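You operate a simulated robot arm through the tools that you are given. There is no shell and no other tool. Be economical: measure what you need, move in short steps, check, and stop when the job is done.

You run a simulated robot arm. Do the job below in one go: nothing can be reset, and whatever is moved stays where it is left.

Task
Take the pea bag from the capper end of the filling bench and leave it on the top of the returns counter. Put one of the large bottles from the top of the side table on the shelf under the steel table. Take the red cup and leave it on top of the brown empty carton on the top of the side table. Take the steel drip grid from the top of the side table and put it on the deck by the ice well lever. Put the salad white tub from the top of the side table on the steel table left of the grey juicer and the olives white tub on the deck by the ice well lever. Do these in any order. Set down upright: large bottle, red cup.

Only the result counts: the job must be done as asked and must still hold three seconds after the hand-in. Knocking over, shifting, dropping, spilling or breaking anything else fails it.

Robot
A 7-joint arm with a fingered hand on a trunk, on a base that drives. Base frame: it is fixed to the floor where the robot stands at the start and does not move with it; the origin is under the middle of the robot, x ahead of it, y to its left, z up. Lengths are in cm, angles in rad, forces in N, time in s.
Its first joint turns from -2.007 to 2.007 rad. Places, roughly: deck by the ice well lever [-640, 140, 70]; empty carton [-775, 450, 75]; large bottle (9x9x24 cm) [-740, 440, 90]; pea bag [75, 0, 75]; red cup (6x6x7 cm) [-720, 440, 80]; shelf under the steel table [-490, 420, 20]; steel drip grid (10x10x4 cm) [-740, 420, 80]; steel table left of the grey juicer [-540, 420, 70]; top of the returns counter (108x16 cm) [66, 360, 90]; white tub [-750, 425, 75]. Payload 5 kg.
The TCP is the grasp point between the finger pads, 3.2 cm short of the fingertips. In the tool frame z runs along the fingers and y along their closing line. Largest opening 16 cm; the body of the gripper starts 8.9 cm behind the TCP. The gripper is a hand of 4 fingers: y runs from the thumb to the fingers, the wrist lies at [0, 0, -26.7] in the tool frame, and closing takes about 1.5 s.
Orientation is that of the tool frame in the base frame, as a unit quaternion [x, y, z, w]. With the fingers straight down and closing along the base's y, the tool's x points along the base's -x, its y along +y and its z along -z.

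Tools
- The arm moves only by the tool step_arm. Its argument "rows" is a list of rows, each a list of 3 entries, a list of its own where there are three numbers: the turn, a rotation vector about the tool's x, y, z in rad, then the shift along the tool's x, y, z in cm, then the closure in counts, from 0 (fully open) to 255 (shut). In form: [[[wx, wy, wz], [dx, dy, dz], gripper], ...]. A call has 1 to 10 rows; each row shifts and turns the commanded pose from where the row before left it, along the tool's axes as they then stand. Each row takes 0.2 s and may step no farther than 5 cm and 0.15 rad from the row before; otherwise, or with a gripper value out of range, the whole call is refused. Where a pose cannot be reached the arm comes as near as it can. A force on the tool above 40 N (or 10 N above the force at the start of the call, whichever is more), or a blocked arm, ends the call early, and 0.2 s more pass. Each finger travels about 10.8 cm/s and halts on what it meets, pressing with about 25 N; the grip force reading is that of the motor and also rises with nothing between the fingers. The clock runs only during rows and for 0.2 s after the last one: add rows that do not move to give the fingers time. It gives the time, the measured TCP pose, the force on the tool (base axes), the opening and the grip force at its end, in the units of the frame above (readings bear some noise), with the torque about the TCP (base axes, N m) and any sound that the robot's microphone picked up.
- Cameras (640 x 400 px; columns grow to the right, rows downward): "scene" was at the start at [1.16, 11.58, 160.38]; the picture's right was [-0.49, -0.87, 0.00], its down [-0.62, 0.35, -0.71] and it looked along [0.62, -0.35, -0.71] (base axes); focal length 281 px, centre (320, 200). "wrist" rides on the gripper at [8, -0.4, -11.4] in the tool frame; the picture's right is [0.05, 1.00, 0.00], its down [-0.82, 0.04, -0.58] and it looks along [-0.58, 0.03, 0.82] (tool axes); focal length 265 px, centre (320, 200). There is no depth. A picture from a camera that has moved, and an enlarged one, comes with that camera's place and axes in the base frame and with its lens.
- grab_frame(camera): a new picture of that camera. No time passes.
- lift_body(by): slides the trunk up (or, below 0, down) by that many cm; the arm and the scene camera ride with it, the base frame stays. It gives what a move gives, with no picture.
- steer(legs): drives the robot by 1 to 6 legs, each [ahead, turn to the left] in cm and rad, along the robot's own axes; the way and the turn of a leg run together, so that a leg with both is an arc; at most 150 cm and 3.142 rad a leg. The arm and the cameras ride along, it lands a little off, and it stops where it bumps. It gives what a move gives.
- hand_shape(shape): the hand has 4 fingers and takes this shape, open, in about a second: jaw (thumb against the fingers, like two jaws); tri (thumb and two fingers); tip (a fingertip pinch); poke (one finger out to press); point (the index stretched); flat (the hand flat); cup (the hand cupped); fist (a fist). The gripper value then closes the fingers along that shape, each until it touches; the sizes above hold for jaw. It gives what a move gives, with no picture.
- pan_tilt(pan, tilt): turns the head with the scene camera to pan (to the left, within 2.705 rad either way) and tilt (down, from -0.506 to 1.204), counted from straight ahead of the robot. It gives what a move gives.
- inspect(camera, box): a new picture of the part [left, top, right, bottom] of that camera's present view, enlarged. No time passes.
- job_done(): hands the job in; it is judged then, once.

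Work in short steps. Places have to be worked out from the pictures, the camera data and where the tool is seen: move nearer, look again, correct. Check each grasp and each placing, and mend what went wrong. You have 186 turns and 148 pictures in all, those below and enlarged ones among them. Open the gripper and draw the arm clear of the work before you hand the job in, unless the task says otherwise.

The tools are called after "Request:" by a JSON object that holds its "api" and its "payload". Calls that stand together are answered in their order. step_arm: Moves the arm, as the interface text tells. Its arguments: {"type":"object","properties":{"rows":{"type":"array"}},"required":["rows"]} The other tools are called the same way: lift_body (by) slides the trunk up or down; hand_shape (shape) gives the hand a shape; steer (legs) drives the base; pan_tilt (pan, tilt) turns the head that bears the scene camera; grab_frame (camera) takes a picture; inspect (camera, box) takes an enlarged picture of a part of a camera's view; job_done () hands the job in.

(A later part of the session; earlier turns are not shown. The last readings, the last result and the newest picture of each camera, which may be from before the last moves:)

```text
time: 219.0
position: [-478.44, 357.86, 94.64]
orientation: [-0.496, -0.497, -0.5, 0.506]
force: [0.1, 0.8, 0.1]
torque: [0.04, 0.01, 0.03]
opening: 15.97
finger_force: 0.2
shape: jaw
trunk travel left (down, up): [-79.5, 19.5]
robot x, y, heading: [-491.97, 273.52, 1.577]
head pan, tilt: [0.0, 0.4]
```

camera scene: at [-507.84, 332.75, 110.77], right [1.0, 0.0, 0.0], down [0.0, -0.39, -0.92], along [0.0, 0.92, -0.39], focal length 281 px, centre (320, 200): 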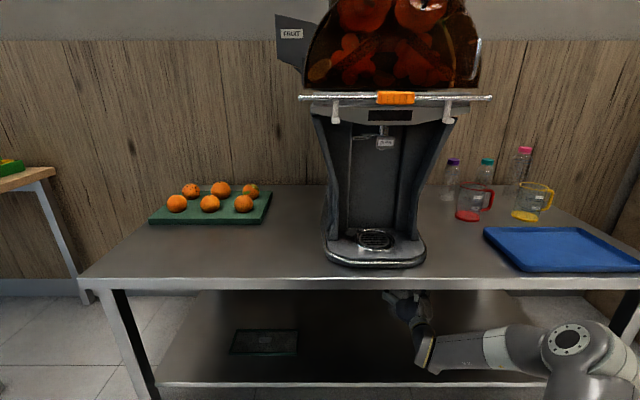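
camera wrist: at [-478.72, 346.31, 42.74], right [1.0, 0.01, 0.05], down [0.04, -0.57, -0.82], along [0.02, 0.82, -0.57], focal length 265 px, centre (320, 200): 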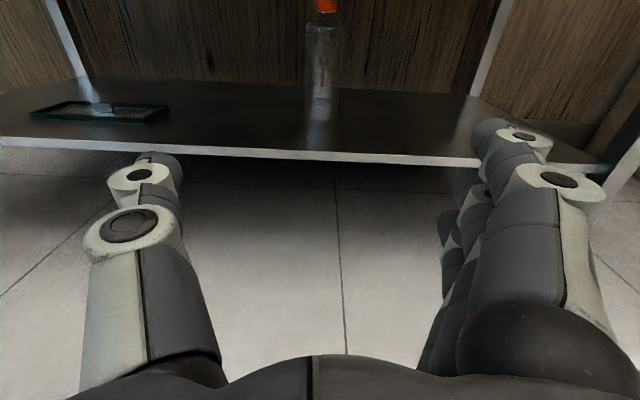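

Bottle stands on the shelf. I pull the hand back and pitch it to vertical for the tubs and grid.

Request:
{"api": "step_arm", "payload": {"rows": [[[0, 0, 0], [0, -3, -4], 0], [[0, 0, 0], [0, -3, -4], 0], [[0, 0, 0], [0, -3, -4], 0], [[0, 0, 0], [0, -2, -4], 0], [[0, -0.15, 0], [0, 0, 0], 0], [[0, -0.15, 0], [0, 0, 0], 0], [[0, -0.15, 0], [0, 0, 0], 0], [[0, -0.15, 0], [0, 0, 0], 0], [[0, -0.15, 0], [0, 0, 0], 0], [[0, -0.15, 0], [0, 0, 0], 0]]}}

Request:
{"api": "step_arm", "payload": {"rows": [[[0, -0.15, 0], [0, 0, 0], 0], [[0, -0.15, 0], [0, 0, 0], 0], [[0, -0.15, 0], [0, 0, 0], 0], [[0, -0.15, 0], [0, 0, 0], 0], [[0, -0.071, 0], [0, 0, 0], 0], [[0, 0, 0], [0, 0, -5], 0], [[0, 0, 0], [0, 0, -5], 0]]}}

```text
time: 221.2
position: [-489.64, 341.7, 94.69]
orientation: [0.663, 0.669, 0.235, -0.24]
force: [-0.3, 0.5, -0.3]
torque: [0.04, 0.0, -0.02]
opening: 15.99
finger_force: 0.0
shape: jaw
trunk travel left (down, up): [-79.5, 19.5]
robot x, y, heading: [-492.0, 273.66, 1.576]
head pan, tilt: [0.0, 0.4]
```

```text
time: 222.8
position: [-489.3, 341.46, 104.87]
orientation: [0.703, 0.711, 0.003, -0.007]
force: [-0.7, -0.2, 0.1]
torque: [0.02, -0.03, 0.0]
opening: 16.01
finger_force: 0.0
shape: jaw
trunk travel left (down, up): [-79.5, 19.5]
robot x, y, heading: [-491.97, 273.28, 1.577]
head pan, tilt: [0.0, 0.4]
```

Drive back to the side table in front of the salad tub.

Request:
{"api": "lift_body", "payload": {"by": 14}}

Request:
{"api": "steer", "payload": {"legs": [[0, 1.565], [150, 0], [91, 0], [0, -1.571], [50, 0]]}}

Request:
{"api": "pan_tilt", "payload": {"pan": 0.0, "tilt": 0.7}}

Request:
{"api": "grab_frame", "payload": {"camera": "scene"}}

```text
time: 224.5
position: [-489.27, 341.58, 118.75]
orientation: [0.704, 0.71, 0.003, -0.006]
force: [-0.1, 0.3, -0.4]
torque: [0.02, -0.02, -0.03]
opening: 16.0
finger_force: 0.0
shape: jaw
trunk travel left (down, up): [-93.5, 5.5]
robot x, y, heading: [-492.1, 273.41, 1.578]
head pan, tilt: [0.0, 0.4]
```

```text
time: 246.4
position: [-723.12, 397.96, 118.68]
orientation: [0.721, 0.693, 0.002, -0.006]
force: [0.0, -0.3, -0.5]
torque: [-0.02, -0.01, 0.04]
opening: 16.0
finger_force: 0.0
shape: jaw
trunk travel left (down, up): [-93.5, 5.5]
robot x, y, heading: [-728.9, 330.33, 1.532]
head pan, tilt: [0.0, 0.4]
```

```text
time: 247.2
position: [-723.04, 398.03, 118.72]
orientation: [0.72, 0.693, 0.004, -0.007]
force: [-0.1, 0.6, 0.0]
torque: [0.02, -0.01, -0.03]
opening: 16.01
finger_force: 0.1
shape: jaw
trunk travel left (down, up): [-93.5, 5.5]
robot x, y, heading: [-728.8, 330.21, 1.533]
head pan, tilt: [0.0, 0.7]
```

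```text
84 pictures are left
camera scene: at [-744.59, 333.25, 182.09], right [1.0, -0.04, 0.0], down [-0.03, -0.64, -0.77], along [0.03, 0.76, -0.64], focal length 281 px, centre (320, 200)
```

scene: 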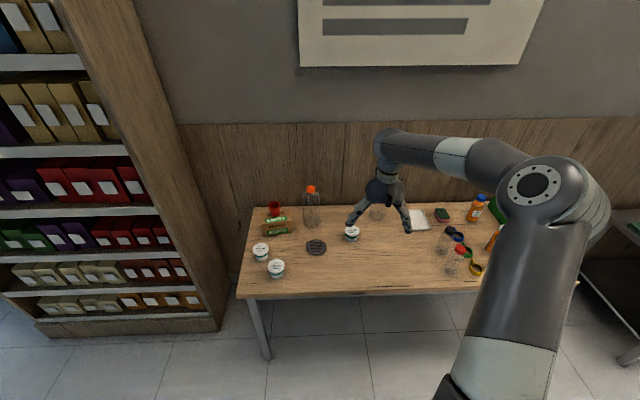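

Square up and drive 26 closer, then check with the wrist camera.

Request:
{"api": "steer", "payload": {"legs": [[0, 0.038], [26, 0]]}}

Request:
{"api": "grab_frame", "payload": {"camera": "wrist"}}

```text
time: 249.4
position: [-725.71, 424.42, 118.73]
orientation: [0.707, 0.708, 0.003, -0.006]
force: [0.1, 0.1, -0.6]
torque: [-0.06, -0.01, 0.04]
opening: 16.01
finger_force: 0.0
shape: jaw
trunk travel left (down, up): [-93.5, 5.5]
robot x, y, heading: [-728.96, 356.18, 1.572]
head pan, tilt: [0.0, 0.7]
```

```text
83 pictures are left
camera wrist: at [-726.02, 432.33, 130.29], right [1.0, 0.05, 0.0], down [0.05, -0.82, 0.57], along [0.03, -0.57, -0.82], focal length 265 px, centre (320, 200)
```

wrist: 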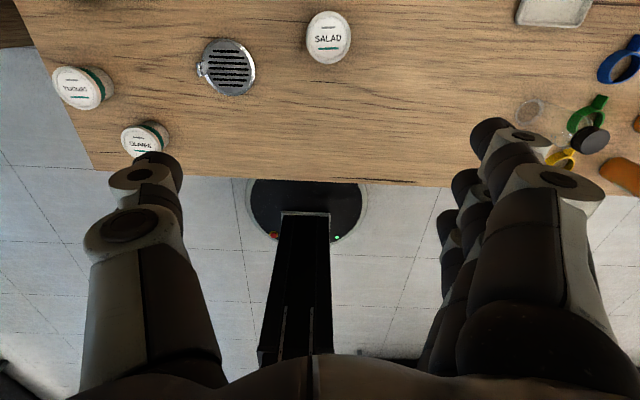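

Salad tub at (−725,429.6). Go above and descend to z≈90, then check.

Request:
{"api": "step_arm", "payload": {"rows": [[[0, 0, 0], [4.9, 0.6, 0], 0], [[0, 0, 0], [0.2, 0, 4.8], 0], [[0, 0, 0], [0, 0, 4.8], 0], [[0, 0, 0], [0, 0, 4.8], 0], [[0, 0, 0], [0, 0, 4.8], 0], [[0, 0, 0], [0, 0, 4.8], 0], [[0, 0, 0], [0, 0, 4.8], 0]]}}

Request:
{"api": "grab_frame", "payload": {"camera": "wrist"}}

```text
time: 251.0
position: [-725.21, 430.1, 89.95]
orientation: [0.707, 0.707, 0.003, -0.008]
force: [-0.5, -0.5, 0.2]
torque: [-0.06, 0.01, 0.03]
opening: 16.01
finger_force: 0.1
shape: jaw
trunk travel left (down, up): [-93.5, 5.5]
robot x, y, heading: [-729.08, 356.17, 1.574]
head pan, tilt: [0.0, 0.7]
```

```text
82 pictures are left
camera wrist: at [-725.44, 437.85, 101.57], right [1.0, 0.05, 0.0], down [0.05, -0.82, 0.57], along [0.03, -0.57, -0.82], focal length 265 px, centre (320, 200)
```

wrist: 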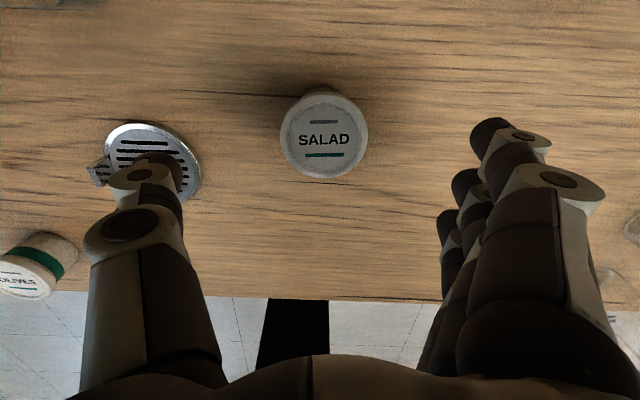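

Thumb passes close to the grid, so I narrow to ~12 cm, then descend to z≈79 and close.

Request:
{"api": "step_arm", "payload": {"rows": [[[0, 0, 0], [-0.6, 0.4, 0], 70], [[0, 0, 0], [0, 0, 0], 70], [[0, 0, 0], [0, 0, 0], 70], [[0, 0, 0], [0, 0, 4], 70], [[0, 0, 0], [0, 0, 4], 70], [[0, 0, 0], [0, 0, 2.8], 70], [[0, 0, 0], [0, 0, 0], 130], [[0, 0, 0], [0, 0, 0], 200], [[0, 0, 0], [0, 0, 0], 255], [[0, 0, 0], [0, 0, 0], 255]]}}

Request:
{"api": "step_arm", "payload": {"rows": [[[0, 0, 0], [0, 0, 0], 255], [[0, 0, 0], [0, 0, 0], 255]]}}

Request:
{"api": "grab_frame", "payload": {"camera": "wrist"}}

```text
time: 253.2
position: [-725.15, 429.5, 79.33]
orientation: [0.706, 0.708, 0.003, -0.007]
force: [0.6, -0.1, -0.9]
torque: [0.0, 0.0, 0.01]
opening: 4.72
finger_force: 24.9
shape: jaw
trunk travel left (down, up): [-93.5, 5.5]
robot x, y, heading: [-729.12, 356.63, 1.57]
head pan, tilt: [0.0, 0.7]
```

```text
time: 253.8
position: [-725.23, 429.61, 79.33]
orientation: [0.707, 0.707, 0.003, -0.007]
force: [1.1, 0.1, 0.4]
torque: [0.0, 0.02, 0.02]
opening: 4.71
finger_force: 25.1
shape: jaw
trunk travel left (down, up): [-93.5, 5.5]
robot x, y, heading: [-729.41, 356.45, 1.569]
head pan, tilt: [0.0, 0.7]
```

```text
81 pictures are left
camera wrist: at [-725.48, 437.34, 90.92], right [1.0, 0.05, 0.0], down [0.05, -0.82, 0.57], along [0.03, -0.57, -0.82], focal length 265 px, centre (320, 200)
```

wrist: 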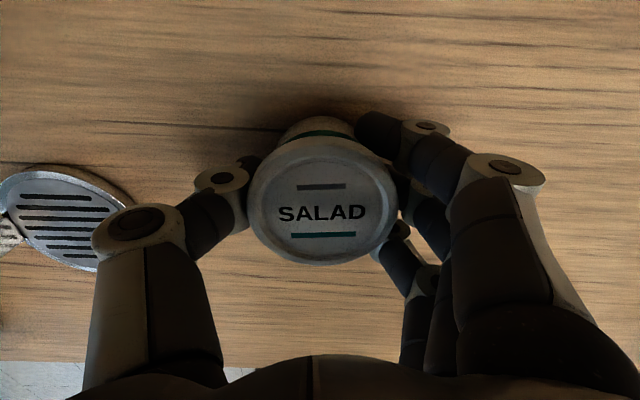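

Salad tub gripped. Lift to z≈105 and back off.

Request:
{"api": "step_arm", "payload": {"rows": [[[0, 0, 0], [0, 0, -2], 255], [[0, 0, 0], [0, 0, -5], 255], [[0, 0, 0], [0, 0, -5], 255], [[0, 0, 0], [0, 0, -5], 255], [[0, 0, 0], [0, 0, -5], 255], [[0, 0, 0], [0, 0, -5], 255]]}}

Request:
{"api": "steer", "payload": {"legs": [[-75, 0], [0, -1.571], [150, 0], [38, 0], [0, 1.571]]}}

Request:
{"api": "grab_frame", "payload": {"camera": "scene"}}

Request:
{"api": "grab_frame", "payload": {"camera": "wrist"}}

```text
time: 255.2
position: [-724.84, 428.93, 106.35]
orientation: [0.707, 0.708, 0.004, -0.006]
force: [0.7, -0.7, -1.8]
torque: [0.05, -0.01, 0.01]
opening: 4.7
finger_force: 25.6
shape: jaw
trunk travel left (down, up): [-93.5, 5.5]
robot x, y, heading: [-729.23, 356.51, 1.57]
head pan, tilt: [0.0, 0.7]
```

```text
time: 275.8
position: [-538.69, 354.2, 106.35]
orientation: [0.712, 0.702, 0.004, -0.007]
force: [0.6, -0.5, -1.0]
torque: [-0.03, 0.01, -0.01]
opening: 4.65
finger_force: 25.7
shape: jaw
trunk travel left (down, up): [-93.5, 5.5]
robot x, y, heading: [-543.8, 281.55, 1.56]
head pan, tilt: [0.0, 0.7]
```

```text
80 pictures are left
camera scene: at [-559.67, 284.35, 182.08], right [1.0, -0.02, 0.0], down [-0.01, -0.64, -0.76], along [0.01, 0.76, -0.64], focal length 281 px, centre (320, 200)
```

scene: 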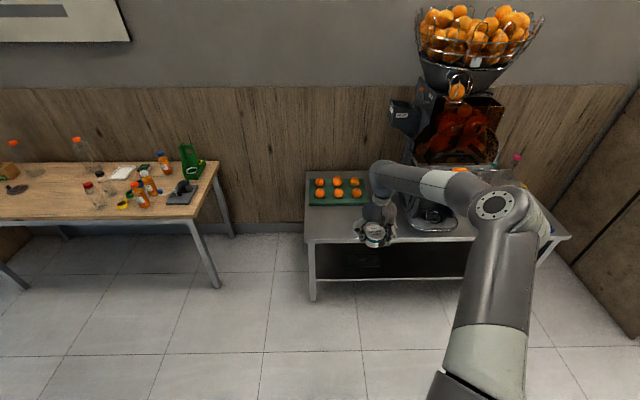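

```text
79 pictures are left
camera wrist: at [-538.86, 362.02, 117.9], right [1.0, 0.04, 0.0], down [0.03, -0.82, 0.57], along [0.02, -0.57, -0.82], focal length 265 px, centre (320, 200)
```

wrist: 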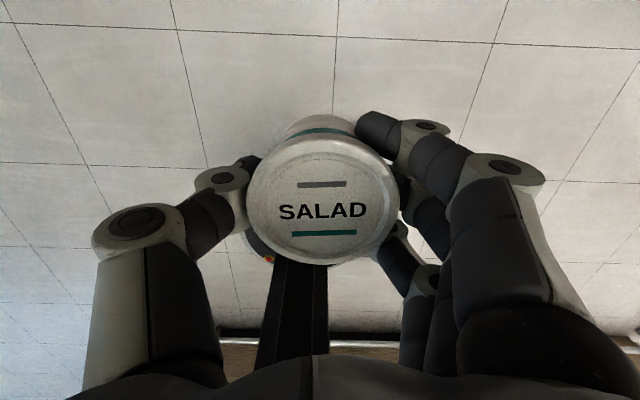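

Free front-left area of the steel table: x −565…−512, y 388–418. Target (−545,403). To keep the elbow off the juicer I extend the arm a bit and drive only 36 first.

Request:
{"api": "step_arm", "payload": {"rows": [[[0, 0, 0], [4, -3, 0], 255], [[0, 0, 0], [4, -3, 0], 255]]}}

Request:
{"api": "steer", "payload": {"legs": [[36, 0]]}}

Request:
{"api": "grab_frame", "payload": {"camera": "scene"}}

```text
time: 276.4
position: [-544.41, 362.27, 106.18]
orientation: [0.713, 0.702, 0.003, -0.006]
force: [0.8, 0.2, -1.4]
torque: [-0.03, 0.0, 0.01]
opening: 4.61
finger_force: 25.1
shape: jaw
trunk travel left (down, up): [-93.5, 5.5]
robot x, y, heading: [-544.1, 281.54, 1.553]
head pan, tilt: [0.0, 0.7]
```

```text
time: 278.7
position: [-544.03, 398.96, 106.28]
orientation: [0.711, 0.703, 0.003, -0.006]
force: [-0.1, 0.4, -1.9]
torque: [0.01, 0.02, 0.01]
opening: 4.64
finger_force: 24.8
shape: jaw
trunk travel left (down, up): [-93.5, 5.5]
robot x, y, heading: [-543.67, 318.19, 1.557]
head pan, tilt: [0.0, 0.7]
```

```text
78 pictures are left
camera scene: at [-559.09, 321.15, 182.08], right [1.0, -0.01, 0.0], down [-0.01, -0.64, -0.76], along [0.01, 0.76, -0.64], focal length 281 px, centre (320, 200)
```

scene: 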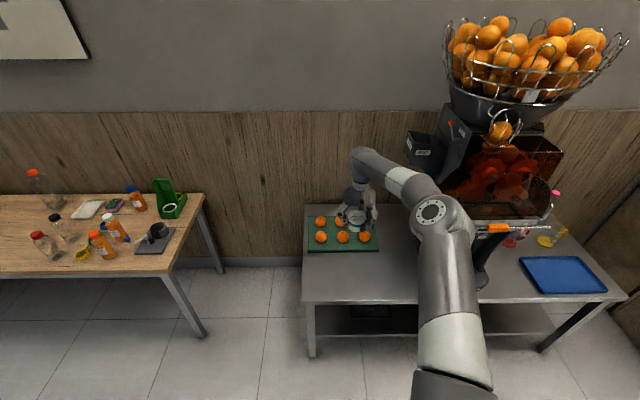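

Over position nearly; drive 8 closer, shift back to y≈402.5 and descend to z≈78.

Request:
{"api": "steer", "payload": {"legs": [[8, 0]]}}

Request:
{"api": "step_arm", "payload": {"rows": [[[0, 0, 0], [-4, 0, 3], 255], [[0, 0, 0], [0, 0, 5], 255], [[0, 0, 0], [0, 0, 5], 255], [[0, 0, 0], [0, 0, 5], 255], [[0, 0, 0], [0, 0, 5], 255], [[0, 0, 0], [0, 0, 4], 255]]}}

Request:
{"api": "grab_frame", "payload": {"camera": "scene"}}

Request:
{"api": "grab_frame", "payload": {"camera": "wrist"}}

```text
time: 279.7
position: [-544.03, 406.53, 106.12]
orientation: [0.711, 0.704, 0.003, -0.006]
force: [-0.1, 0.3, -1.7]
torque: [-0.06, -0.02, -0.01]
opening: 4.61
finger_force: 25.1
shape: jaw
trunk travel left (down, up): [-93.5, 5.5]
robot x, y, heading: [-543.26, 326.21, 1.558]
head pan, tilt: [0.0, 0.7]
```

```text
time: 281.1
position: [-544.16, 403.31, 78.98]
orientation: [0.711, 0.704, 0.003, -0.007]
force: [0.8, 0.5, -1.5]
torque: [0.0, 0.01, 0.01]
opening: 4.62
finger_force: 24.9
shape: jaw
trunk travel left (down, up): [-93.5, 5.5]
robot x, y, heading: [-543.45, 326.1, 1.557]
head pan, tilt: [0.0, 0.7]
```

```text
77 pictures are left
camera scene: at [-559.05, 328.76, 182.09], right [1.0, -0.01, 0.0], down [-0.01, -0.64, -0.76], along [0.01, 0.76, -0.64], focal length 281 px, centre (320, 200)
```

scene: 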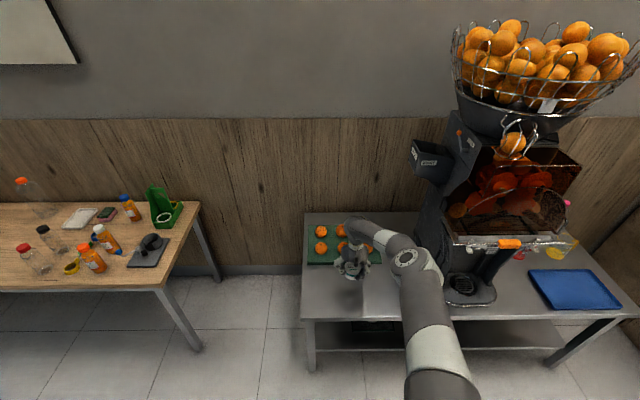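

```text
76 pictures are left
camera wrist: at [-544.21, 411.18, 90.62], right [1.0, 0.04, 0.0], down [0.04, -0.82, 0.57], along [0.02, -0.57, -0.82], focal length 265 px, centre (320, 200)
```

wrist: 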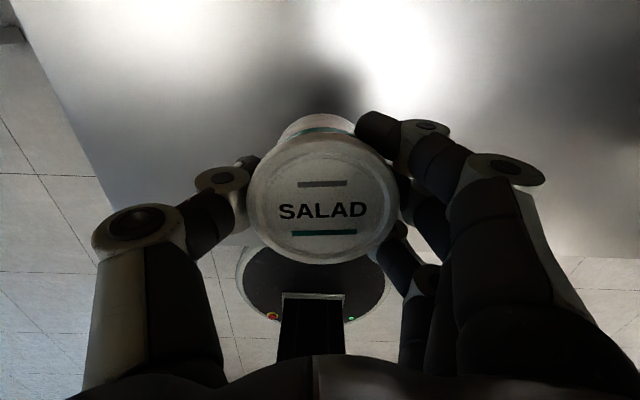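

Over the table. Lower 3.5, then small steps until contact.

Request:
{"api": "step_arm", "payload": {"rows": [[[0, 0, 0], [0, 0, 1.5], 255], [[0, 0, 0], [0, 0, 1.5], 255], [[0, 0, 0], [0, 0, 0.6], 255]]}}

Request:
{"api": "step_arm", "payload": {"rows": [[[0, 0, 0], [0, 0, 0.5], 255], [[0, 0, 0], [0, 0, 0.5], 255], [[0, 0, 0], [0, 0, 0.5], 255]]}}

Request:
{"api": "grab_frame", "payload": {"camera": "wrist"}}

```text
time: 281.9
position: [-543.98, 403.08, 75.51]
orientation: [0.711, 0.703, 0.004, -0.006]
force: [0.6, -0.1, -2.1]
torque: [0.0, -0.01, 0.02]
opening: 4.64
finger_force: 24.8
shape: jaw
trunk travel left (down, up): [-93.5, 5.5]
robot x, y, heading: [-543.21, 325.96, 1.558]
head pan, tilt: [0.0, 0.7]
```

```text
time: 282.7
position: [-544.26, 402.98, 74.01]
orientation: [0.711, 0.703, 0.003, -0.006]
force: [0.3, -0.2, -1.9]
torque: [-0.03, 0.02, -0.02]
opening: 4.65
finger_force: 25.4
shape: jaw
trunk travel left (down, up): [-93.5, 5.5]
robot x, y, heading: [-543.26, 326.01, 1.561]
head pan, tilt: [0.0, 0.7]
```

```text
75 pictures are left
camera wrist: at [-544.49, 410.8, 85.67], right [1.0, 0.04, 0.0], down [0.04, -0.82, 0.57], along [0.02, -0.57, -0.82], focal length 265 px, centre (320, 200)
```

wrist: 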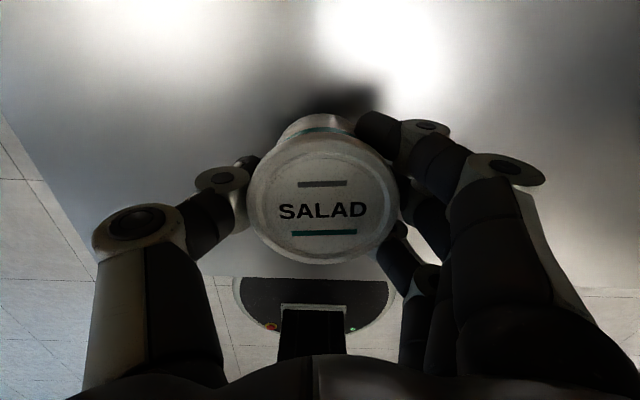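

Not yet touching; continue down.

Request:
{"api": "step_arm", "payload": {"rows": [[[0, 0, 0], [0, 0, 0.6], 255], [[0, 0, 0], [0, 0, 0.5], 255], [[0, 0, 0], [0, 0, 0.4], 255]]}}

Request:
{"api": "step_arm", "payload": {"rows": [[[0, 0, 0], [0, 0, 0.4], 255], [[0, 0, 0], [0, 0, 0.4], 255]]}}

Request:
{"api": "step_arm", "payload": {"rows": [[[0, 0, 0], [0, 0, 0.4], 255], [[0, 0, 0], [0, 0, 0.3], 255]]}}

```text
time: 283.5
position: [-544.39, 402.83, 72.51]
orientation: [0.711, 0.704, 0.002, -0.007]
force: [0.2, -0.8, -1.8]
torque: [-0.01, 0.0, 0.0]
opening: 4.61
finger_force: 25.3
shape: jaw
trunk travel left (down, up): [-93.5, 5.5]
robot x, y, heading: [-543.68, 325.99, 1.56]
head pan, tilt: [0.0, 0.7]
```

```text
time: 284.1
position: [-544.22, 403.01, 71.65]
orientation: [0.711, 0.703, 0.004, -0.006]
force: [0.7, 0.1, 0.0]
torque: [0.0, 0.01, 0.01]
opening: 4.64
finger_force: 24.6
shape: jaw
trunk travel left (down, up): [-93.5, 5.5]
robot x, y, heading: [-543.48, 326.07, 1.564]
head pan, tilt: [0.0, 0.7]
```

```text
time: 284.7
position: [-544.19, 402.9, 71.63]
orientation: [0.711, 0.703, 0.004, -0.008]
force: [0.1, -0.1, -2.2]
torque: [-0.04, 0.01, -0.03]
opening: 4.64
finger_force: 24.9
shape: jaw
out of reach, approached as far as the arm can: row 1
trunk travel left (down, up): [-93.5, 5.5]
robot x, y, heading: [-543.67, 325.96, 1.555]
head pan, tilt: [0.0, 0.7]
```

The arm is at its reach limit, so I lower with the trunk in small steps.

Request:
{"api": "lift_body", "payload": {"by": -0.5}}

Request:
{"api": "lift_body", "payload": {"by": -0.4}}

```text
time: 285.3
position: [-544.19, 402.94, 71.22]
orientation: [0.711, 0.703, 0.004, -0.008]
force: [-0.5, -1.5, 11.9]
torque: [0.04, -0.07, 0.0]
opening: 4.66
finger_force: 25.2
shape: jaw
trunk travel left (down, up): [-93.0, 6.0]
robot x, y, heading: [-543.6, 326.15, 1.557]
head pan, tilt: [0.0, 0.7]
```

```text
time: 285.8
position: [-544.16, 402.89, 70.94]
orientation: [0.711, 0.703, 0.006, -0.01]
force: [-1.1, -1.0, 33.6]
torque: [0.04, 0.02, 0.0]
opening: 4.76
finger_force: 25.1
shape: jaw
trunk travel left (down, up): [-92.6, 6.4]
robot x, y, heading: [-543.29, 325.93, 1.558]
head pan, tilt: [0.0, 0.7]
```

Contact. Relieve 0.5 by trunk, open, and rise.

Request:
{"api": "lift_body", "payload": {"by": 0.5}}

Request:
{"api": "step_arm", "payload": {"rows": [[[0, 0, 0], [0, 0, 0], 220], [[0, 0, 0], [0, 0, 0], 190], [[0, 0, 0], [0, 0, 0], 160], [[0, 0, 0], [0, 0, 0], 130], [[0, 0, 0], [0, 0, 0], 90], [[0, 0, 0], [0, 0, 0], 50], [[0, 0, 0], [0, 0, 0], 50]]}}

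Request:
{"api": "lift_body", "payload": {"by": 5}}

Request:
{"api": "step_arm", "payload": {"rows": [[[0, 0, 0], [0, 0, -5], 50], [[0, 0, 0], [0, 0, -5], 50], [[0, 0, 0], [0, 0, -5], 50], [[0, 0, 0], [0, 0, -5], 20], [[0, 0, 0], [0, 0, -5], 0], [[0, 0, 0], [0, 0, -5], 0]]}}

Request:
{"api": "grab_frame", "payload": {"camera": "wrist"}}

```text
time: 286.4
position: [-544.23, 402.76, 71.13]
orientation: [0.711, 0.703, 0.003, -0.007]
force: [-0.3, 4.5, 13.3]
torque: [0.17, -0.07, 0.02]
opening: 4.76
finger_force: 24.6
shape: jaw
trunk travel left (down, up): [-93.1, 5.9]
robot x, y, heading: [-543.29, 326.13, 1.557]
head pan, tilt: [0.0, 0.7]
```

```text
time: 287.9
position: [-544.26, 402.88, 71.18]
orientation: [0.711, 0.704, 0.004, -0.007]
force: [0.9, 0.9, -0.4]
torque: [0.01, 0.01, 0.04]
opening: 12.83
finger_force: 0.1
shape: jaw
trunk travel left (down, up): [-93.1, 5.9]
robot x, y, heading: [-543.84, 326.0, 1.558]
head pan, tilt: [0.0, 0.7]
```

```text
time: 288.9
position: [-544.18, 402.95, 76.1]
orientation: [0.71, 0.704, 0.004, -0.008]
force: [0.3, 0.2, -0.2]
torque: [-0.04, 0.0, 0.03]
opening: 12.85
finger_force: 0.1
shape: jaw
trunk travel left (down, up): [-98.1, 0.9]
robot x, y, heading: [-543.56, 326.26, 1.555]
head pan, tilt: [0.0, 0.7]
```

```text
time: 290.3
position: [-544.23, 402.26, 106.24]
orientation: [0.711, 0.703, 0.003, -0.006]
force: [-0.3, -0.6, 0.4]
torque: [0.04, -0.02, -0.01]
opening: 15.99
finger_force: 0.1
shape: jaw
trunk travel left (down, up): [-98.1, 0.9]
robot x, y, heading: [-543.35, 325.76, 1.558]
head pan, tilt: [0.0, 0.7]
```

```text
74 pictures are left
camera wrist: at [-544.41, 410.04, 117.95], right [1.0, 0.04, 0.0], down [0.04, -0.82, 0.56], along [0.02, -0.56, -0.83], focal length 265 px, centre (320, 200)
```

wrist: 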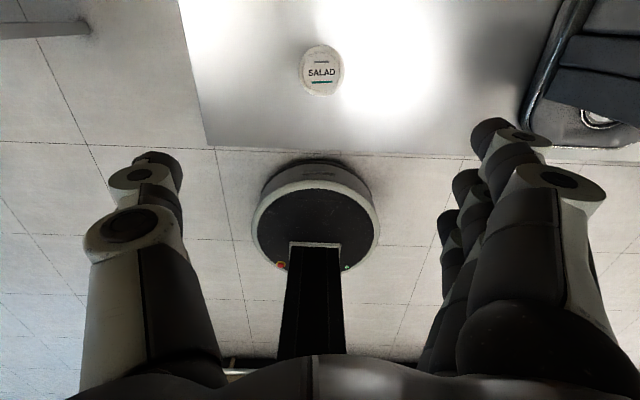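

Salad is placed. Back off and drive to the olives tub; I'll glance at the deck too.

Request:
{"api": "steer", "payload": {"legs": [[-55, 0], [0, 1.585], [150, 0], [58, 0]]}}

Request:
{"api": "pan_tilt", "payload": {"pan": 2.2, "tilt": 0.5}}

Request:
{"api": "grab_frame", "payload": {"camera": "scene"}}

```text
time: 307.3
position: [-831.11, 271.98, 106.23]
orientation: [0.004, 1.0, -0.002, -0.008]
force: [-0.1, -0.4, 0.3]
torque: [0.01, -0.01, 0.0]
opening: 16.0
finger_force: 0.1
shape: jaw
trunk travel left (down, up): [-98.1, 0.9]
robot x, y, heading: [-754.53, 272.91, 3.133]
head pan, tilt: [0.0, 0.7]
```

```text
time: 309.4
position: [-831.01, 271.89, 106.28]
orientation: [0.005, 1.0, -0.003, -0.008]
force: [0.1, 0.1, -0.2]
torque: [0.01, 0.01, 0.03]
opening: 16.01
finger_force: 0.0
shape: jaw
trunk travel left (down, up): [-98.1, 0.9]
robot x, y, heading: [-754.9, 273.0, 3.131]
head pan, tilt: [2.201, 0.499]
```

```text
73 pictures are left
camera scene: at [-743.53, 249.58, 188.46], right [-0.81, -0.58, 0.0], down [-0.28, 0.39, -0.88], along [0.51, -0.71, -0.48], focal length 281 px, centre (320, 200)
```

scene: 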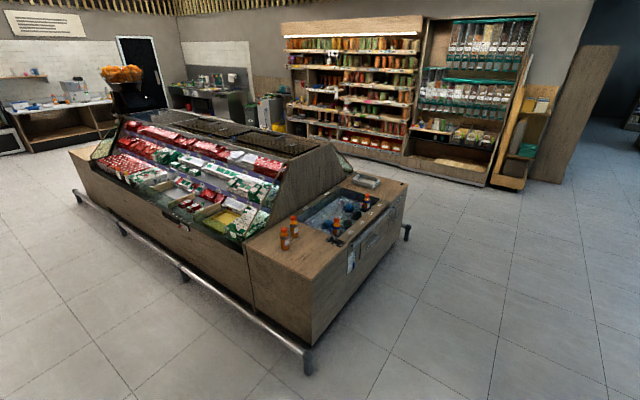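

Zooming on the ice-well end.

Request:
{"api": "inspect", "payload": {"camera": "scene", "box": [230, 150, 430, 290]}}

```text
2.86 times, centred on (330, 220) of scene
camera zoom: at [-743.53, 249.58, 188.46], right [-0.81, -0.58, 0.0], down [-0.28, 0.39, -0.88], along [0.51, -0.71, -0.48], focal length 803 px, centre (291, 143)
```

zoom: 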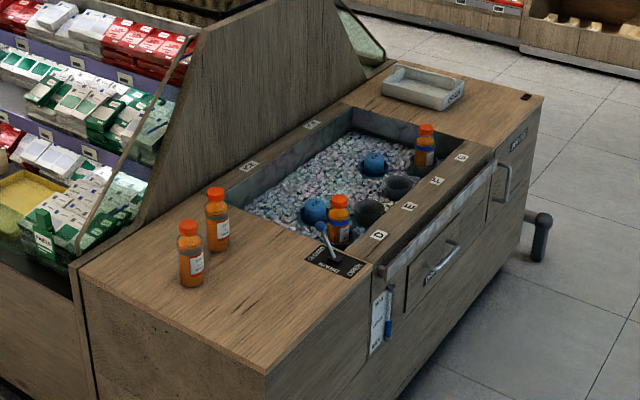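

Deck free area spans about x −668…−645, y 122–153 (z≈70), between the lever plate (−662,117) and bottles at (−639,143),(−634,129). Now face the side table for the olives.

Request:
{"api": "steer", "payload": {"legs": [[0, -1.561], [68, 0]]}}

Request:
{"api": "grab_frame", "payload": {"camera": "wrist"}}

```text
time: 316.9
position: [-755.25, 417.23, 106.28]
orientation: [0.709, 0.705, 0.005, -0.008]
force: [0.2, -0.1, -0.2]
torque: [-0.02, 0.03, -0.03]
opening: 16.0
finger_force: 0.0
shape: jaw
trunk travel left (down, up): [-98.1, 0.9]
robot x, y, heading: [-754.33, 340.8, 1.566]
head pan, tilt: [2.201, 0.499]
```

```text
71 pictures are left
camera wrist: at [-755.45, 424.9, 117.87], right [1.0, 0.05, 0.0], down [0.04, -0.82, 0.56], along [0.02, -0.56, -0.83], focal length 265 px, centre (320, 200)
```

wrist: 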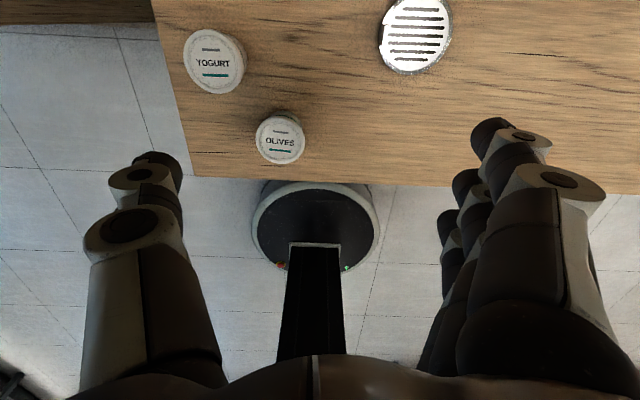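

Olives at (−760.7,410.2), gap to yogurt ≈5 cm. Centre, narrow to 12 cm, descend to z≈87 and check.

Request:
{"api": "step_arm", "payload": {"rows": [[[0, 0, 0], [-3.5, -2.7, 0], 70], [[0, 0, 0], [-3.5, -2.7, 0], 70], [[0, 0, 0], [0, 0, 4.8], 70], [[0, 0, 0], [0, 0, 4.8], 70], [[0, 0, 0], [0, 0, 4.8], 70], [[0, 0, 0], [0, 0, 4.6], 70]]}}

Request:
{"api": "grab_frame", "payload": {"camera": "wrist"}}

```text
time: 318.3
position: [-760.78, 410.33, 87.41]
orientation: [0.709, 0.705, 0.004, -0.008]
force: [-0.5, 0.4, -0.9]
torque: [-0.04, 0.04, 0.02]
opening: 11.63
finger_force: 0.0
shape: jaw
trunk travel left (down, up): [-98.1, 0.9]
robot x, y, heading: [-754.07, 340.17, 1.567]
head pan, tilt: [2.201, 0.499]
```

```text
70 pictures are left
camera wrist: at [-761.03, 418.07, 99.06], right [1.0, 0.05, 0.0], down [0.04, -0.82, 0.56], along [0.02, -0.56, -0.83], focal length 265 px, centre (320, 200)
```

wrist: 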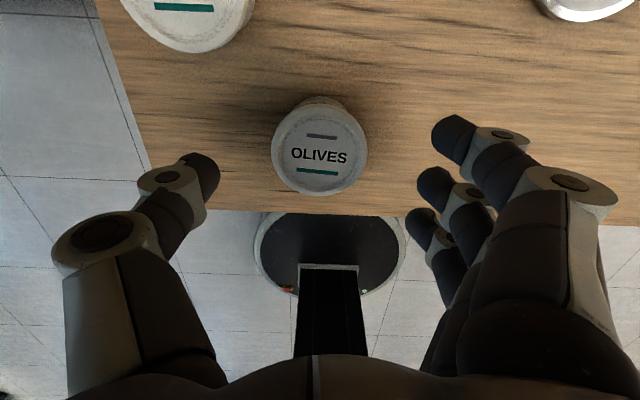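

Well centred. Descend 8.2 and close.

Request:
{"api": "step_arm", "payload": {"rows": [[[0, 0, 0], [0, 0, 4.2], 70], [[0, 0, 0], [0, 0, 4], 70], [[0, 0, 0], [0, 0, 0], 110], [[0, 0, 0], [0, 0, 0], 150], [[0, 0, 0], [0, 0, 0], 200], [[0, 0, 0], [0, 0, 0], 255], [[0, 0, 0], [0, 0, 0], 255], [[0, 0, 0], [0, 0, 0], 255], [[0, 0, 0], [0, 0, -2], 255], [[0, 0, 0], [0, 0, -3], 255]]}}

Request:
{"api": "grab_frame", "payload": {"camera": "wrist"}}

```text
time: 320.5
position: [-760.86, 410.4, 83.93]
orientation: [0.709, 0.705, 0.005, -0.008]
force: [0.3, -0.6, -1.5]
torque: [0.06, 0.0, -0.01]
opening: 4.18
finger_force: 25.0
shape: jaw
trunk travel left (down, up): [-98.1, 0.9]
robot x, y, heading: [-753.75, 340.98, 1.566]
head pan, tilt: [2.201, 0.499]
```

```text
69 pictures are left
camera wrist: at [-761.21, 418.25, 95.56], right [1.0, 0.05, 0.0], down [0.04, -0.82, 0.56], along [0.02, -0.56, -0.83], focal length 265 px, centre (320, 200)
```

wrist: 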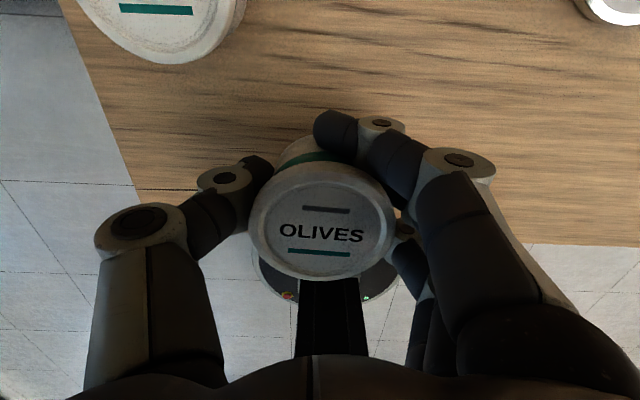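

Olives held. Lift, back off, and drive round to face the deck.

Request:
{"api": "step_arm", "payload": {"rows": [[[0, 0, 0], [0, 0, -5], 255], [[0, 0, 0], [0, 0, -5], 255], [[0, 0, 0], [0, 0, -5], 255], [[0, 0, 0], [0, 0, -5], 255]]}}

Request:
{"api": "steer", "payload": {"legs": [[-60, 0], [0, -1.571], [88, 0], [0, -1.571]]}}

Request:
{"api": "pan_tilt", "payload": {"pan": 0.0, "tilt": 0.75}}

Request:
{"api": "grab_frame", "payload": {"camera": "scene"}}

```text
time: 321.5
position: [-761.14, 410.04, 104.15]
orientation: [0.708, 0.706, 0.004, -0.007]
force: [-0.6, 0.4, -1.7]
torque: [0.0, -0.03, -0.01]
opening: 4.16
finger_force: 25.6
shape: jaw
trunk travel left (down, up): [-98.1, 0.9]
robot x, y, heading: [-753.81, 340.75, 1.561]
head pan, tilt: [2.201, 0.499]
```

```text
time: 336.7
position: [-658.82, 213.98, 104.09]
orientation: [0.711, -0.703, 0.008, 0.004]
force: [-0.1, -0.5, -1.9]
torque: [-0.01, -0.01, 0.02]
opening: 4.15
finger_force: 25.1
shape: jaw
trunk travel left (down, up): [-98.1, 0.9]
robot x, y, heading: [-667.08, 283.31, -1.559]
head pan, tilt: [2.201, 0.499]
```

```text
time: 338.8
position: [-658.77, 214.05, 104.18]
orientation: [0.711, -0.703, 0.008, 0.004]
force: [-0.9, -0.7, -2.4]
torque: [0.0, -0.01, 0.02]
opening: 4.14
finger_force: 25.1
shape: jaw
trunk travel left (down, up): [-98.1, 0.9]
robot x, y, heading: [-667.49, 283.06, -1.56]
head pan, tilt: [0.0, 0.75]
```

```text
68 pictures are left
camera scene: at [-651.22, 280.97, 186.26], right [-1.0, -0.01, 0.0], down [-0.01, 0.68, -0.73], along [0.01, -0.73, -0.68], focal length 281 px, centre (320, 200)
```

scene: 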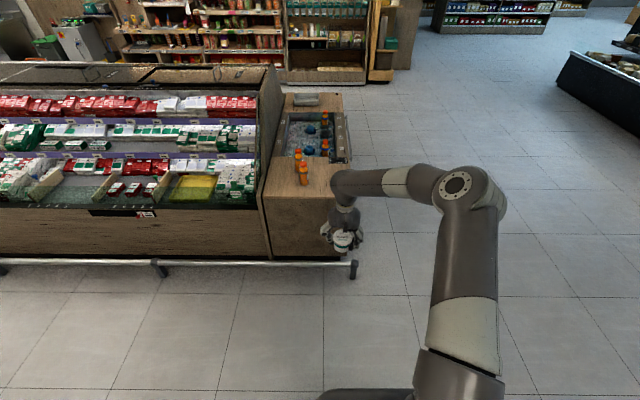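

Consistent with the earlier estimate: deck x −670…−615, front edge y≈154. Drive forward 64.

Request:
{"api": "steer", "payload": {"legs": [[64, 0]]}}

Request:
{"api": "grab_frame", "payload": {"camera": "wrist"}}

Request:
{"api": "grab_frame", "payload": {"camera": "scene"}}

```text
time: 342.3
position: [-656.55, 151.86, 104.11]
orientation: [0.717, -0.697, 0.008, 0.004]
force: [0.1, 0.1, -1.5]
torque: [0.01, 0.02, 0.01]
opening: 4.17
finger_force: 24.6
shape: jaw
trunk travel left (down, up): [-98.1, 0.9]
robot x, y, heading: [-665.95, 221.18, -1.541]
head pan, tilt: [0.0, 0.75]
```

```text
67 pictures are left
camera wrist: at [-655.77, 143.95, 115.67], right [-1.0, -0.08, 0.0], down [-0.07, 0.82, 0.56], along [-0.04, 0.56, -0.83], focal length 265 px, centre (320, 200)
```

wrist: 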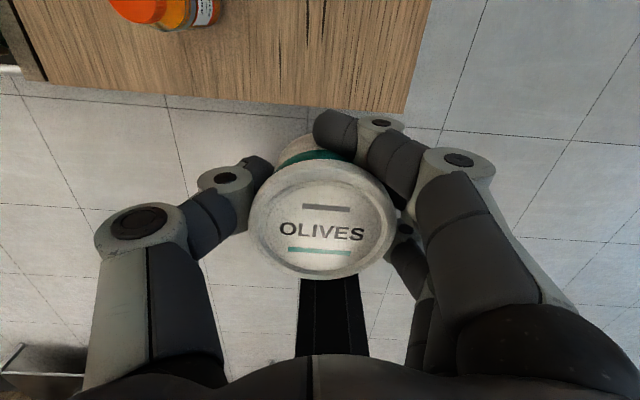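

```text
66 pictures are left
camera scene: at [-650.04, 218.95, 186.26], right [-1.0, -0.03, 0.0], down [-0.02, 0.68, -0.73], along [0.02, -0.73, -0.68], focal length 281 px, centre (320, 200)
```

scene: 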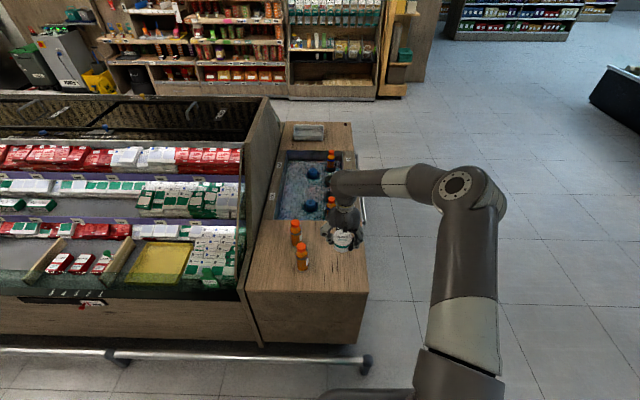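

Deck corner at (−671,155.8), matches. Place olives at about (−660,147.5): shift and lower to z≈80.

Request:
{"api": "step_arm", "payload": {"rows": [[[0, 0, 0], [4.4, 2, 0], 255], [[0, 0, 0], [0, 1.5, 4], 255], [[0, 0, 0], [0, 0, 5], 255], [[0, 0, 0], [0, 0, 5], 255], [[0, 0, 0], [0, 0, 5], 255], [[0, 0, 0], [0, 0, 5], 255]]}}

Request:
{"api": "grab_frame", "payload": {"camera": "wrist"}}

Request:
{"api": "inspect", "payload": {"camera": "scene", "box": [230, 130, 430, 370]}}

```text
time: 343.7
position: [-659.73, 147.06, 79.95]
orientation: [0.717, -0.697, 0.008, 0.005]
force: [-0.5, -0.3, -0.7]
torque: [0.06, 0.0, 0.01]
opening: 4.15
finger_force: 25.5
shape: jaw
trunk travel left (down, up): [-98.1, 0.9]
robot x, y, heading: [-665.59, 220.71, -1.546]
head pan, tilt: [0.0, 0.75]
```

```text
65 pictures are left
camera wrist: at [-659.12, 139.21, 91.58], right [-1.0, -0.08, 0.0], down [-0.07, 0.82, 0.56], along [-0.04, 0.56, -0.83], focal length 265 px, centre (320, 200)
```

wrist: 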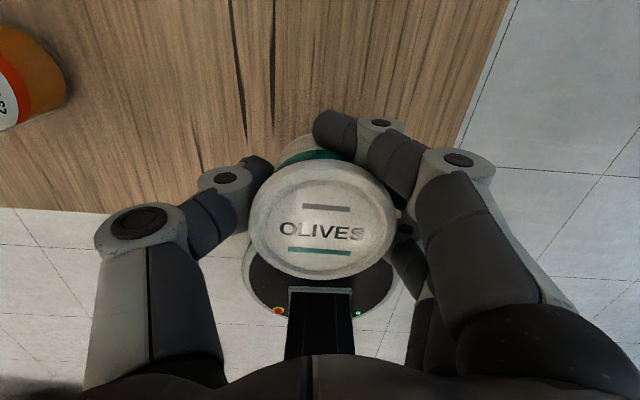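

```text
1.67 times, centred on (330, 250) of scene
camera zoom: at [-650.01, 218.97, 186.27], right [-1.0, -0.03, 0.0], down [-0.02, 0.68, -0.73], along [0.02, -0.73, -0.68], focal length 468 px, centre (303, 117)
```

zoom: 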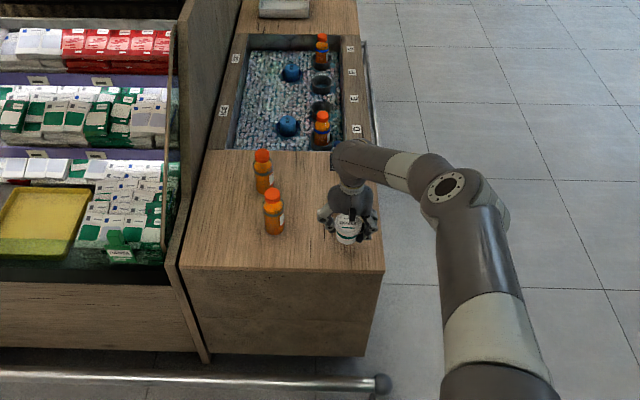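

Good position. Lower in small steps to contact.

Request:
{"api": "step_arm", "payload": {"rows": [[[0, 0, 0], [0, 0, 1.5], 255], [[0, 0, 0], [0, 0, 1.5], 255], [[0, 0, 0], [0, 0, 0.6], 255]]}}

Request:
{"api": "step_arm", "payload": {"rows": [[[0, 0, 0], [0, 0, 0.4], 255], [[0, 0, 0], [0, 0, 0.4], 255], [[0, 0, 0], [0, 0, 0.4], 255]]}}

Request:
{"api": "step_arm", "payload": {"rows": [[[0, 0, 0], [0, 0, 0.4], 255], [[0, 0, 0], [0, 0, 0.4], 255]]}}

```text
time: 344.5
position: [-659.69, 147.0, 76.51]
orientation: [0.717, -0.697, 0.008, 0.005]
force: [-0.4, 0.5, -1.7]
torque: [-0.01, -0.04, -0.02]
opening: 4.15
finger_force: 25.3
shape: jaw
trunk travel left (down, up): [-98.1, 0.9]
robot x, y, heading: [-665.62, 221.0, -1.544]
head pan, tilt: [0.0, 0.75]
```

```text
time: 345.3
position: [-659.62, 146.96, 75.91]
orientation: [0.717, -0.697, 0.009, 0.006]
force: [0.0, 2.5, 26.1]
torque: [0.34, 0.13, -0.02]
opening: 4.21
finger_force: 25.0
shape: jaw
trunk travel left (down, up): [-98.1, 0.9]
robot x, y, heading: [-665.97, 220.94, -1.545]
head pan, tilt: [0.0, 0.75]
```

```text
time: 345.8
position: [-659.53, 146.7, 75.33]
orientation: [0.717, -0.697, 0.011, 0.005]
force: [0.3, 6.3, 20.5]
torque: [0.36, 0.17, -0.03]
opening: 4.29
finger_force: 25.0
shape: jaw
trunk travel left (down, up): [-98.1, 0.9]
robot x, y, heading: [-665.73, 220.82, -1.544]
head pan, tilt: [0.0, 0.75]
stopped in row 2: the force on the tool passed its limit (the readings are from after the stop); the commanded pose is now the measured one
```

Contact (deck ≈72). Relieve, open, rise.

Request:
{"api": "step_arm", "payload": {"rows": [[[0, 0, 0], [0, 0, -0.3], 255], [[0, 0, 0], [0, 0, 0], 220], [[0, 0, 0], [0, 0, 0], 190], [[0, 0, 0], [0, 0, 0], 160], [[0, 0, 0], [0, 0, 0], 120], [[0, 0, 0], [0, 0, 0], 75], [[0, 0, 0], [0, 0, 0], 75], [[0, 0, 0], [0, 0, -3], 75], [[0, 0, 0], [0, 0, -4], 75], [[0, 0, 0], [0, 0, -5], 75]]}}

Request:
{"api": "step_arm", "payload": {"rows": [[[0, 0, 0], [0, 0, -5], 75], [[0, 0, 0], [0, 0, -5], 75], [[0, 0, 0], [0, 0, -5], 75], [[0, 0, 0], [0, 0, -5], 75]]}}

Request:
{"api": "grab_frame", "payload": {"camera": "wrist"}}

Request:
{"api": "inspect", "payload": {"camera": "scene", "box": [260, 170, 400, 330]}}

```text
time: 348.0
position: [-659.77, 146.74, 86.99]
orientation: [0.717, -0.697, 0.008, 0.004]
force: [-0.2, 0.2, -0.9]
torque: [0.0, 0.0, -0.01]
opening: 11.28
finger_force: 0.0
shape: jaw
trunk travel left (down, up): [-98.1, 0.9]
robot x, y, heading: [-665.74, 220.64, -1.541]
head pan, tilt: [0.0, 0.75]
```

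```text
time: 349.0
position: [-659.97, 147.55, 107.6]
orientation: [0.717, -0.697, 0.008, 0.005]
force: [-0.3, 0.8, 0.5]
torque: [0.0, -0.02, 0.01]
opening: 11.27
finger_force: 0.0
shape: jaw
trunk travel left (down, up): [-98.1, 0.9]
robot x, y, heading: [-665.94, 220.84, -1.544]
head pan, tilt: [0.0, 0.75]
```

```text
63 pictures are left
camera wrist: at [-659.36, 139.7, 119.13], right [-1.0, -0.08, -0.01], down [-0.07, 0.82, 0.56], along [-0.04, 0.56, -0.83], focal length 265 px, centre (320, 200)
```

wrist: 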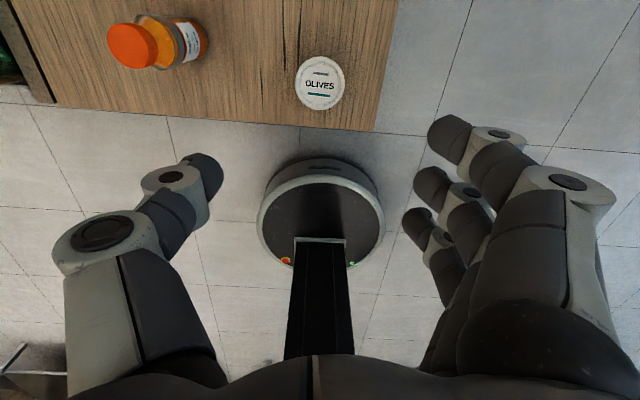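

```text
2.50 times, centred on (330, 250) of scene
camera zoom: at [-650.03, 219.23, 186.25], right [-1.0, -0.03, 0.0], down [-0.02, 0.68, -0.73], along [0.02, -0.73, -0.68], focal length 703 px, centre (295, 75)
```

zoom: 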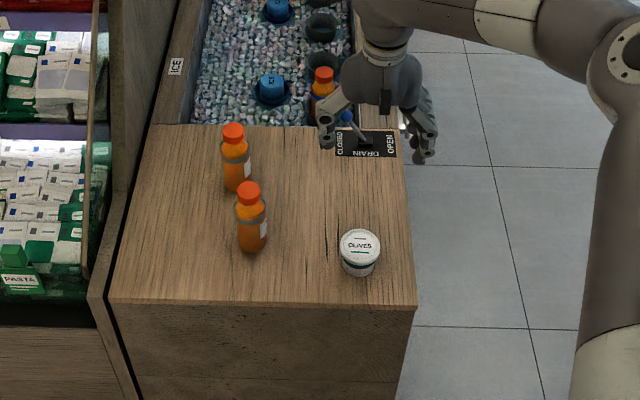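

Olives placed well. Back off and go for the drip grid.

Request:
{"api": "steer", "payload": {"legs": [[-55, 0], [0, -1.598], [76, 0], [0, -1.571], [58, 0]]}}

Request:
{"api": "grab_frame", "payload": {"camera": "wrist"}}

Request:
{"api": "grab_frame", "payload": {"camera": "scene"}}

```text
time: 366.4
position: [-751.14, 405.55, 107.36]
orientation: [0.697, 0.717, 0.005, -0.009]
force: [-0.7, 0.2, 0.5]
torque: [0.0, -0.01, -0.03]
opening: 11.25
finger_force: 0.1
shape: jaw
trunk travel left (down, up): [-98.1, 0.9]
robot x, y, heading: [-745.34, 332.05, 1.6]
head pan, tilt: [0.0, 0.75]
```

```text
61 pictures are left
camera wrist: at [-751.62, 413.34, 119.02], right [1.0, 0.08, 0.0], down [0.07, -0.82, 0.56], along [0.04, -0.56, -0.83], focal length 265 px, centre (320, 200)
```

wrist: 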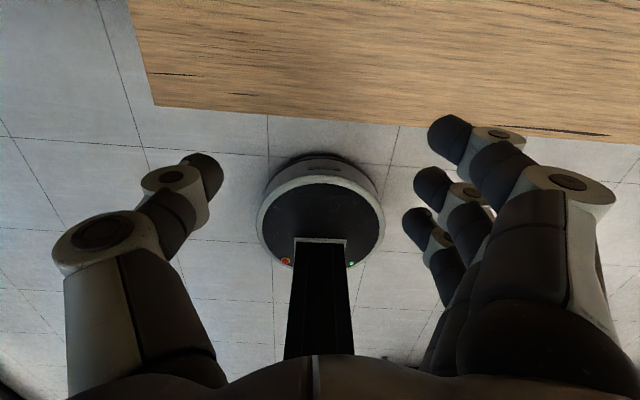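

```text
60 pictures are left
camera scene: at [-760.99, 333.82, 186.26], right [1.0, 0.03, 0.0], down [0.02, -0.68, -0.73], along [-0.02, 0.73, -0.68], focal length 281 px, centre (320, 200)
```

scene: 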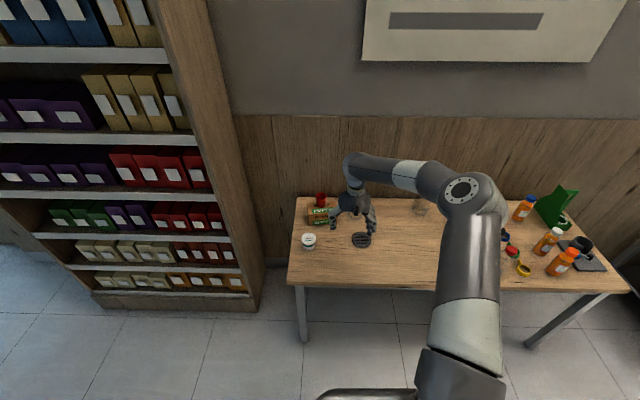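

Fix heading, drive 16 forward, then view the grid.

Request:
{"api": "steer", "payload": {"legs": [[0, -0.03], [17, 0]]}}

Request:
{"api": "step_arm", "payload": {"rows": [[[0, 0, 0], [2, 3, 0], 20], [[0, 0, 0], [0, 3, 0], 0], [[0, 0, 0], [0, 0, 0], 0]]}}

Request:
{"api": "grab_frame", "payload": {"camera": "wrist"}}

```text
time: 368.3
position: [-749.26, 422.84, 107.31]
orientation: [0.707, 0.707, 0.005, -0.009]
force: [-0.1, 0.7, 0.4]
torque: [-0.03, 0.01, 0.0]
opening: 11.27
finger_force: 0.1
shape: jaw
trunk travel left (down, up): [-98.1, 0.9]
robot x, y, heading: [-745.2, 348.95, 1.57]
head pan, tilt: [0.0, 0.75]
```

```text
time: 369.1
position: [-743.3, 424.89, 107.54]
orientation: [0.705, 0.709, 0.006, -0.009]
force: [-0.9, 0.5, 0.1]
torque: [-0.01, 0.01, 0.01]
opening: 15.99
finger_force: 0.1
shape: jaw
trunk travel left (down, up): [-98.1, 0.9]
robot x, y, heading: [-745.13, 348.99, 1.576]
head pan, tilt: [0.0, 0.75]
```

```text
59 pictures are left
camera wrist: at [-743.62, 432.78, 119.11], right [1.0, 0.05, 0.0], down [0.05, -0.83, 0.56], along [0.03, -0.56, -0.83], focal length 265 px, centre (320, 200)
```

wrist: 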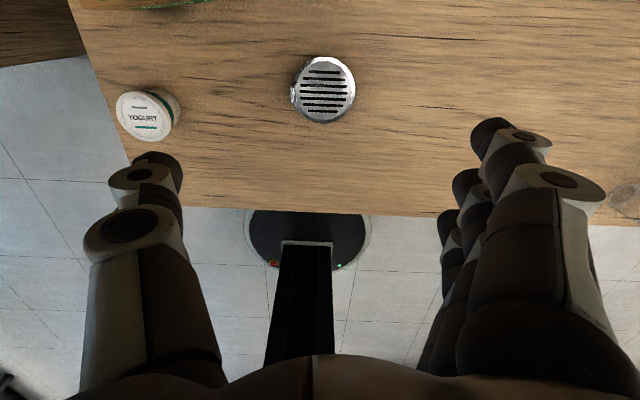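

Zooming on the grid to see its shape.

Request:
{"api": "inspect", "payload": {"camera": "wrist", "box": [270, 40, 380, 140]}}

Request:
{"api": "inspect", "payload": {"camera": "scene", "box": [290, 190, 430, 290]}}

```text
4.00 times, centred on (325, 90) of wrist
camera zoom: at [-743.62, 432.78, 119.11], right [1.0, 0.05, 0.0], down [0.05, -0.83, 0.56], along [0.03, -0.56, -0.83], focal length 1062 px, centre (300, 640)
```

zoom: 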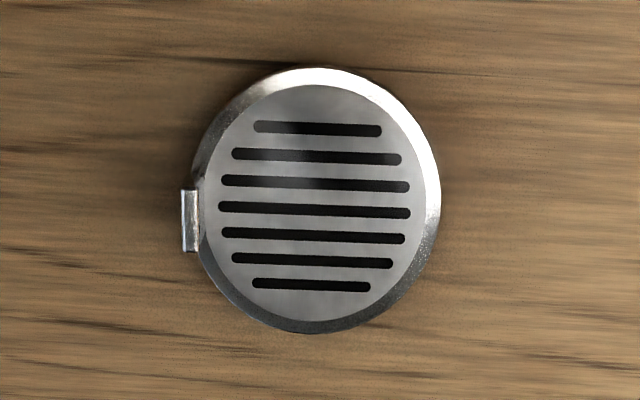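

```text
4.00 times, centred on (360, 240) of scene
camera zoom: at [-761.01, 351.29, 186.25], right [1.0, 0.0, 0.0], down [0.0, -0.68, -0.73], along [0.0, 0.73, -0.68], focal length 1124 px, centre (160, 40)
```

zoom: 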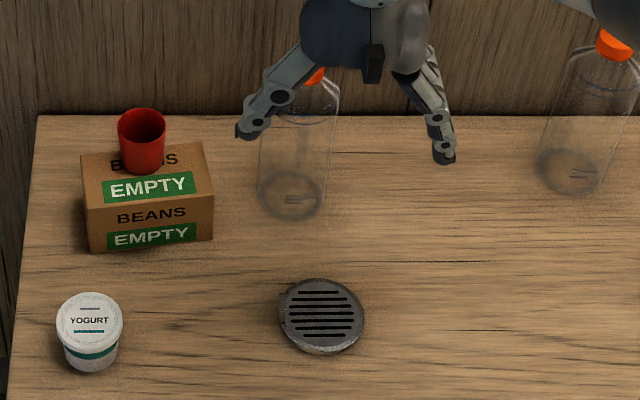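

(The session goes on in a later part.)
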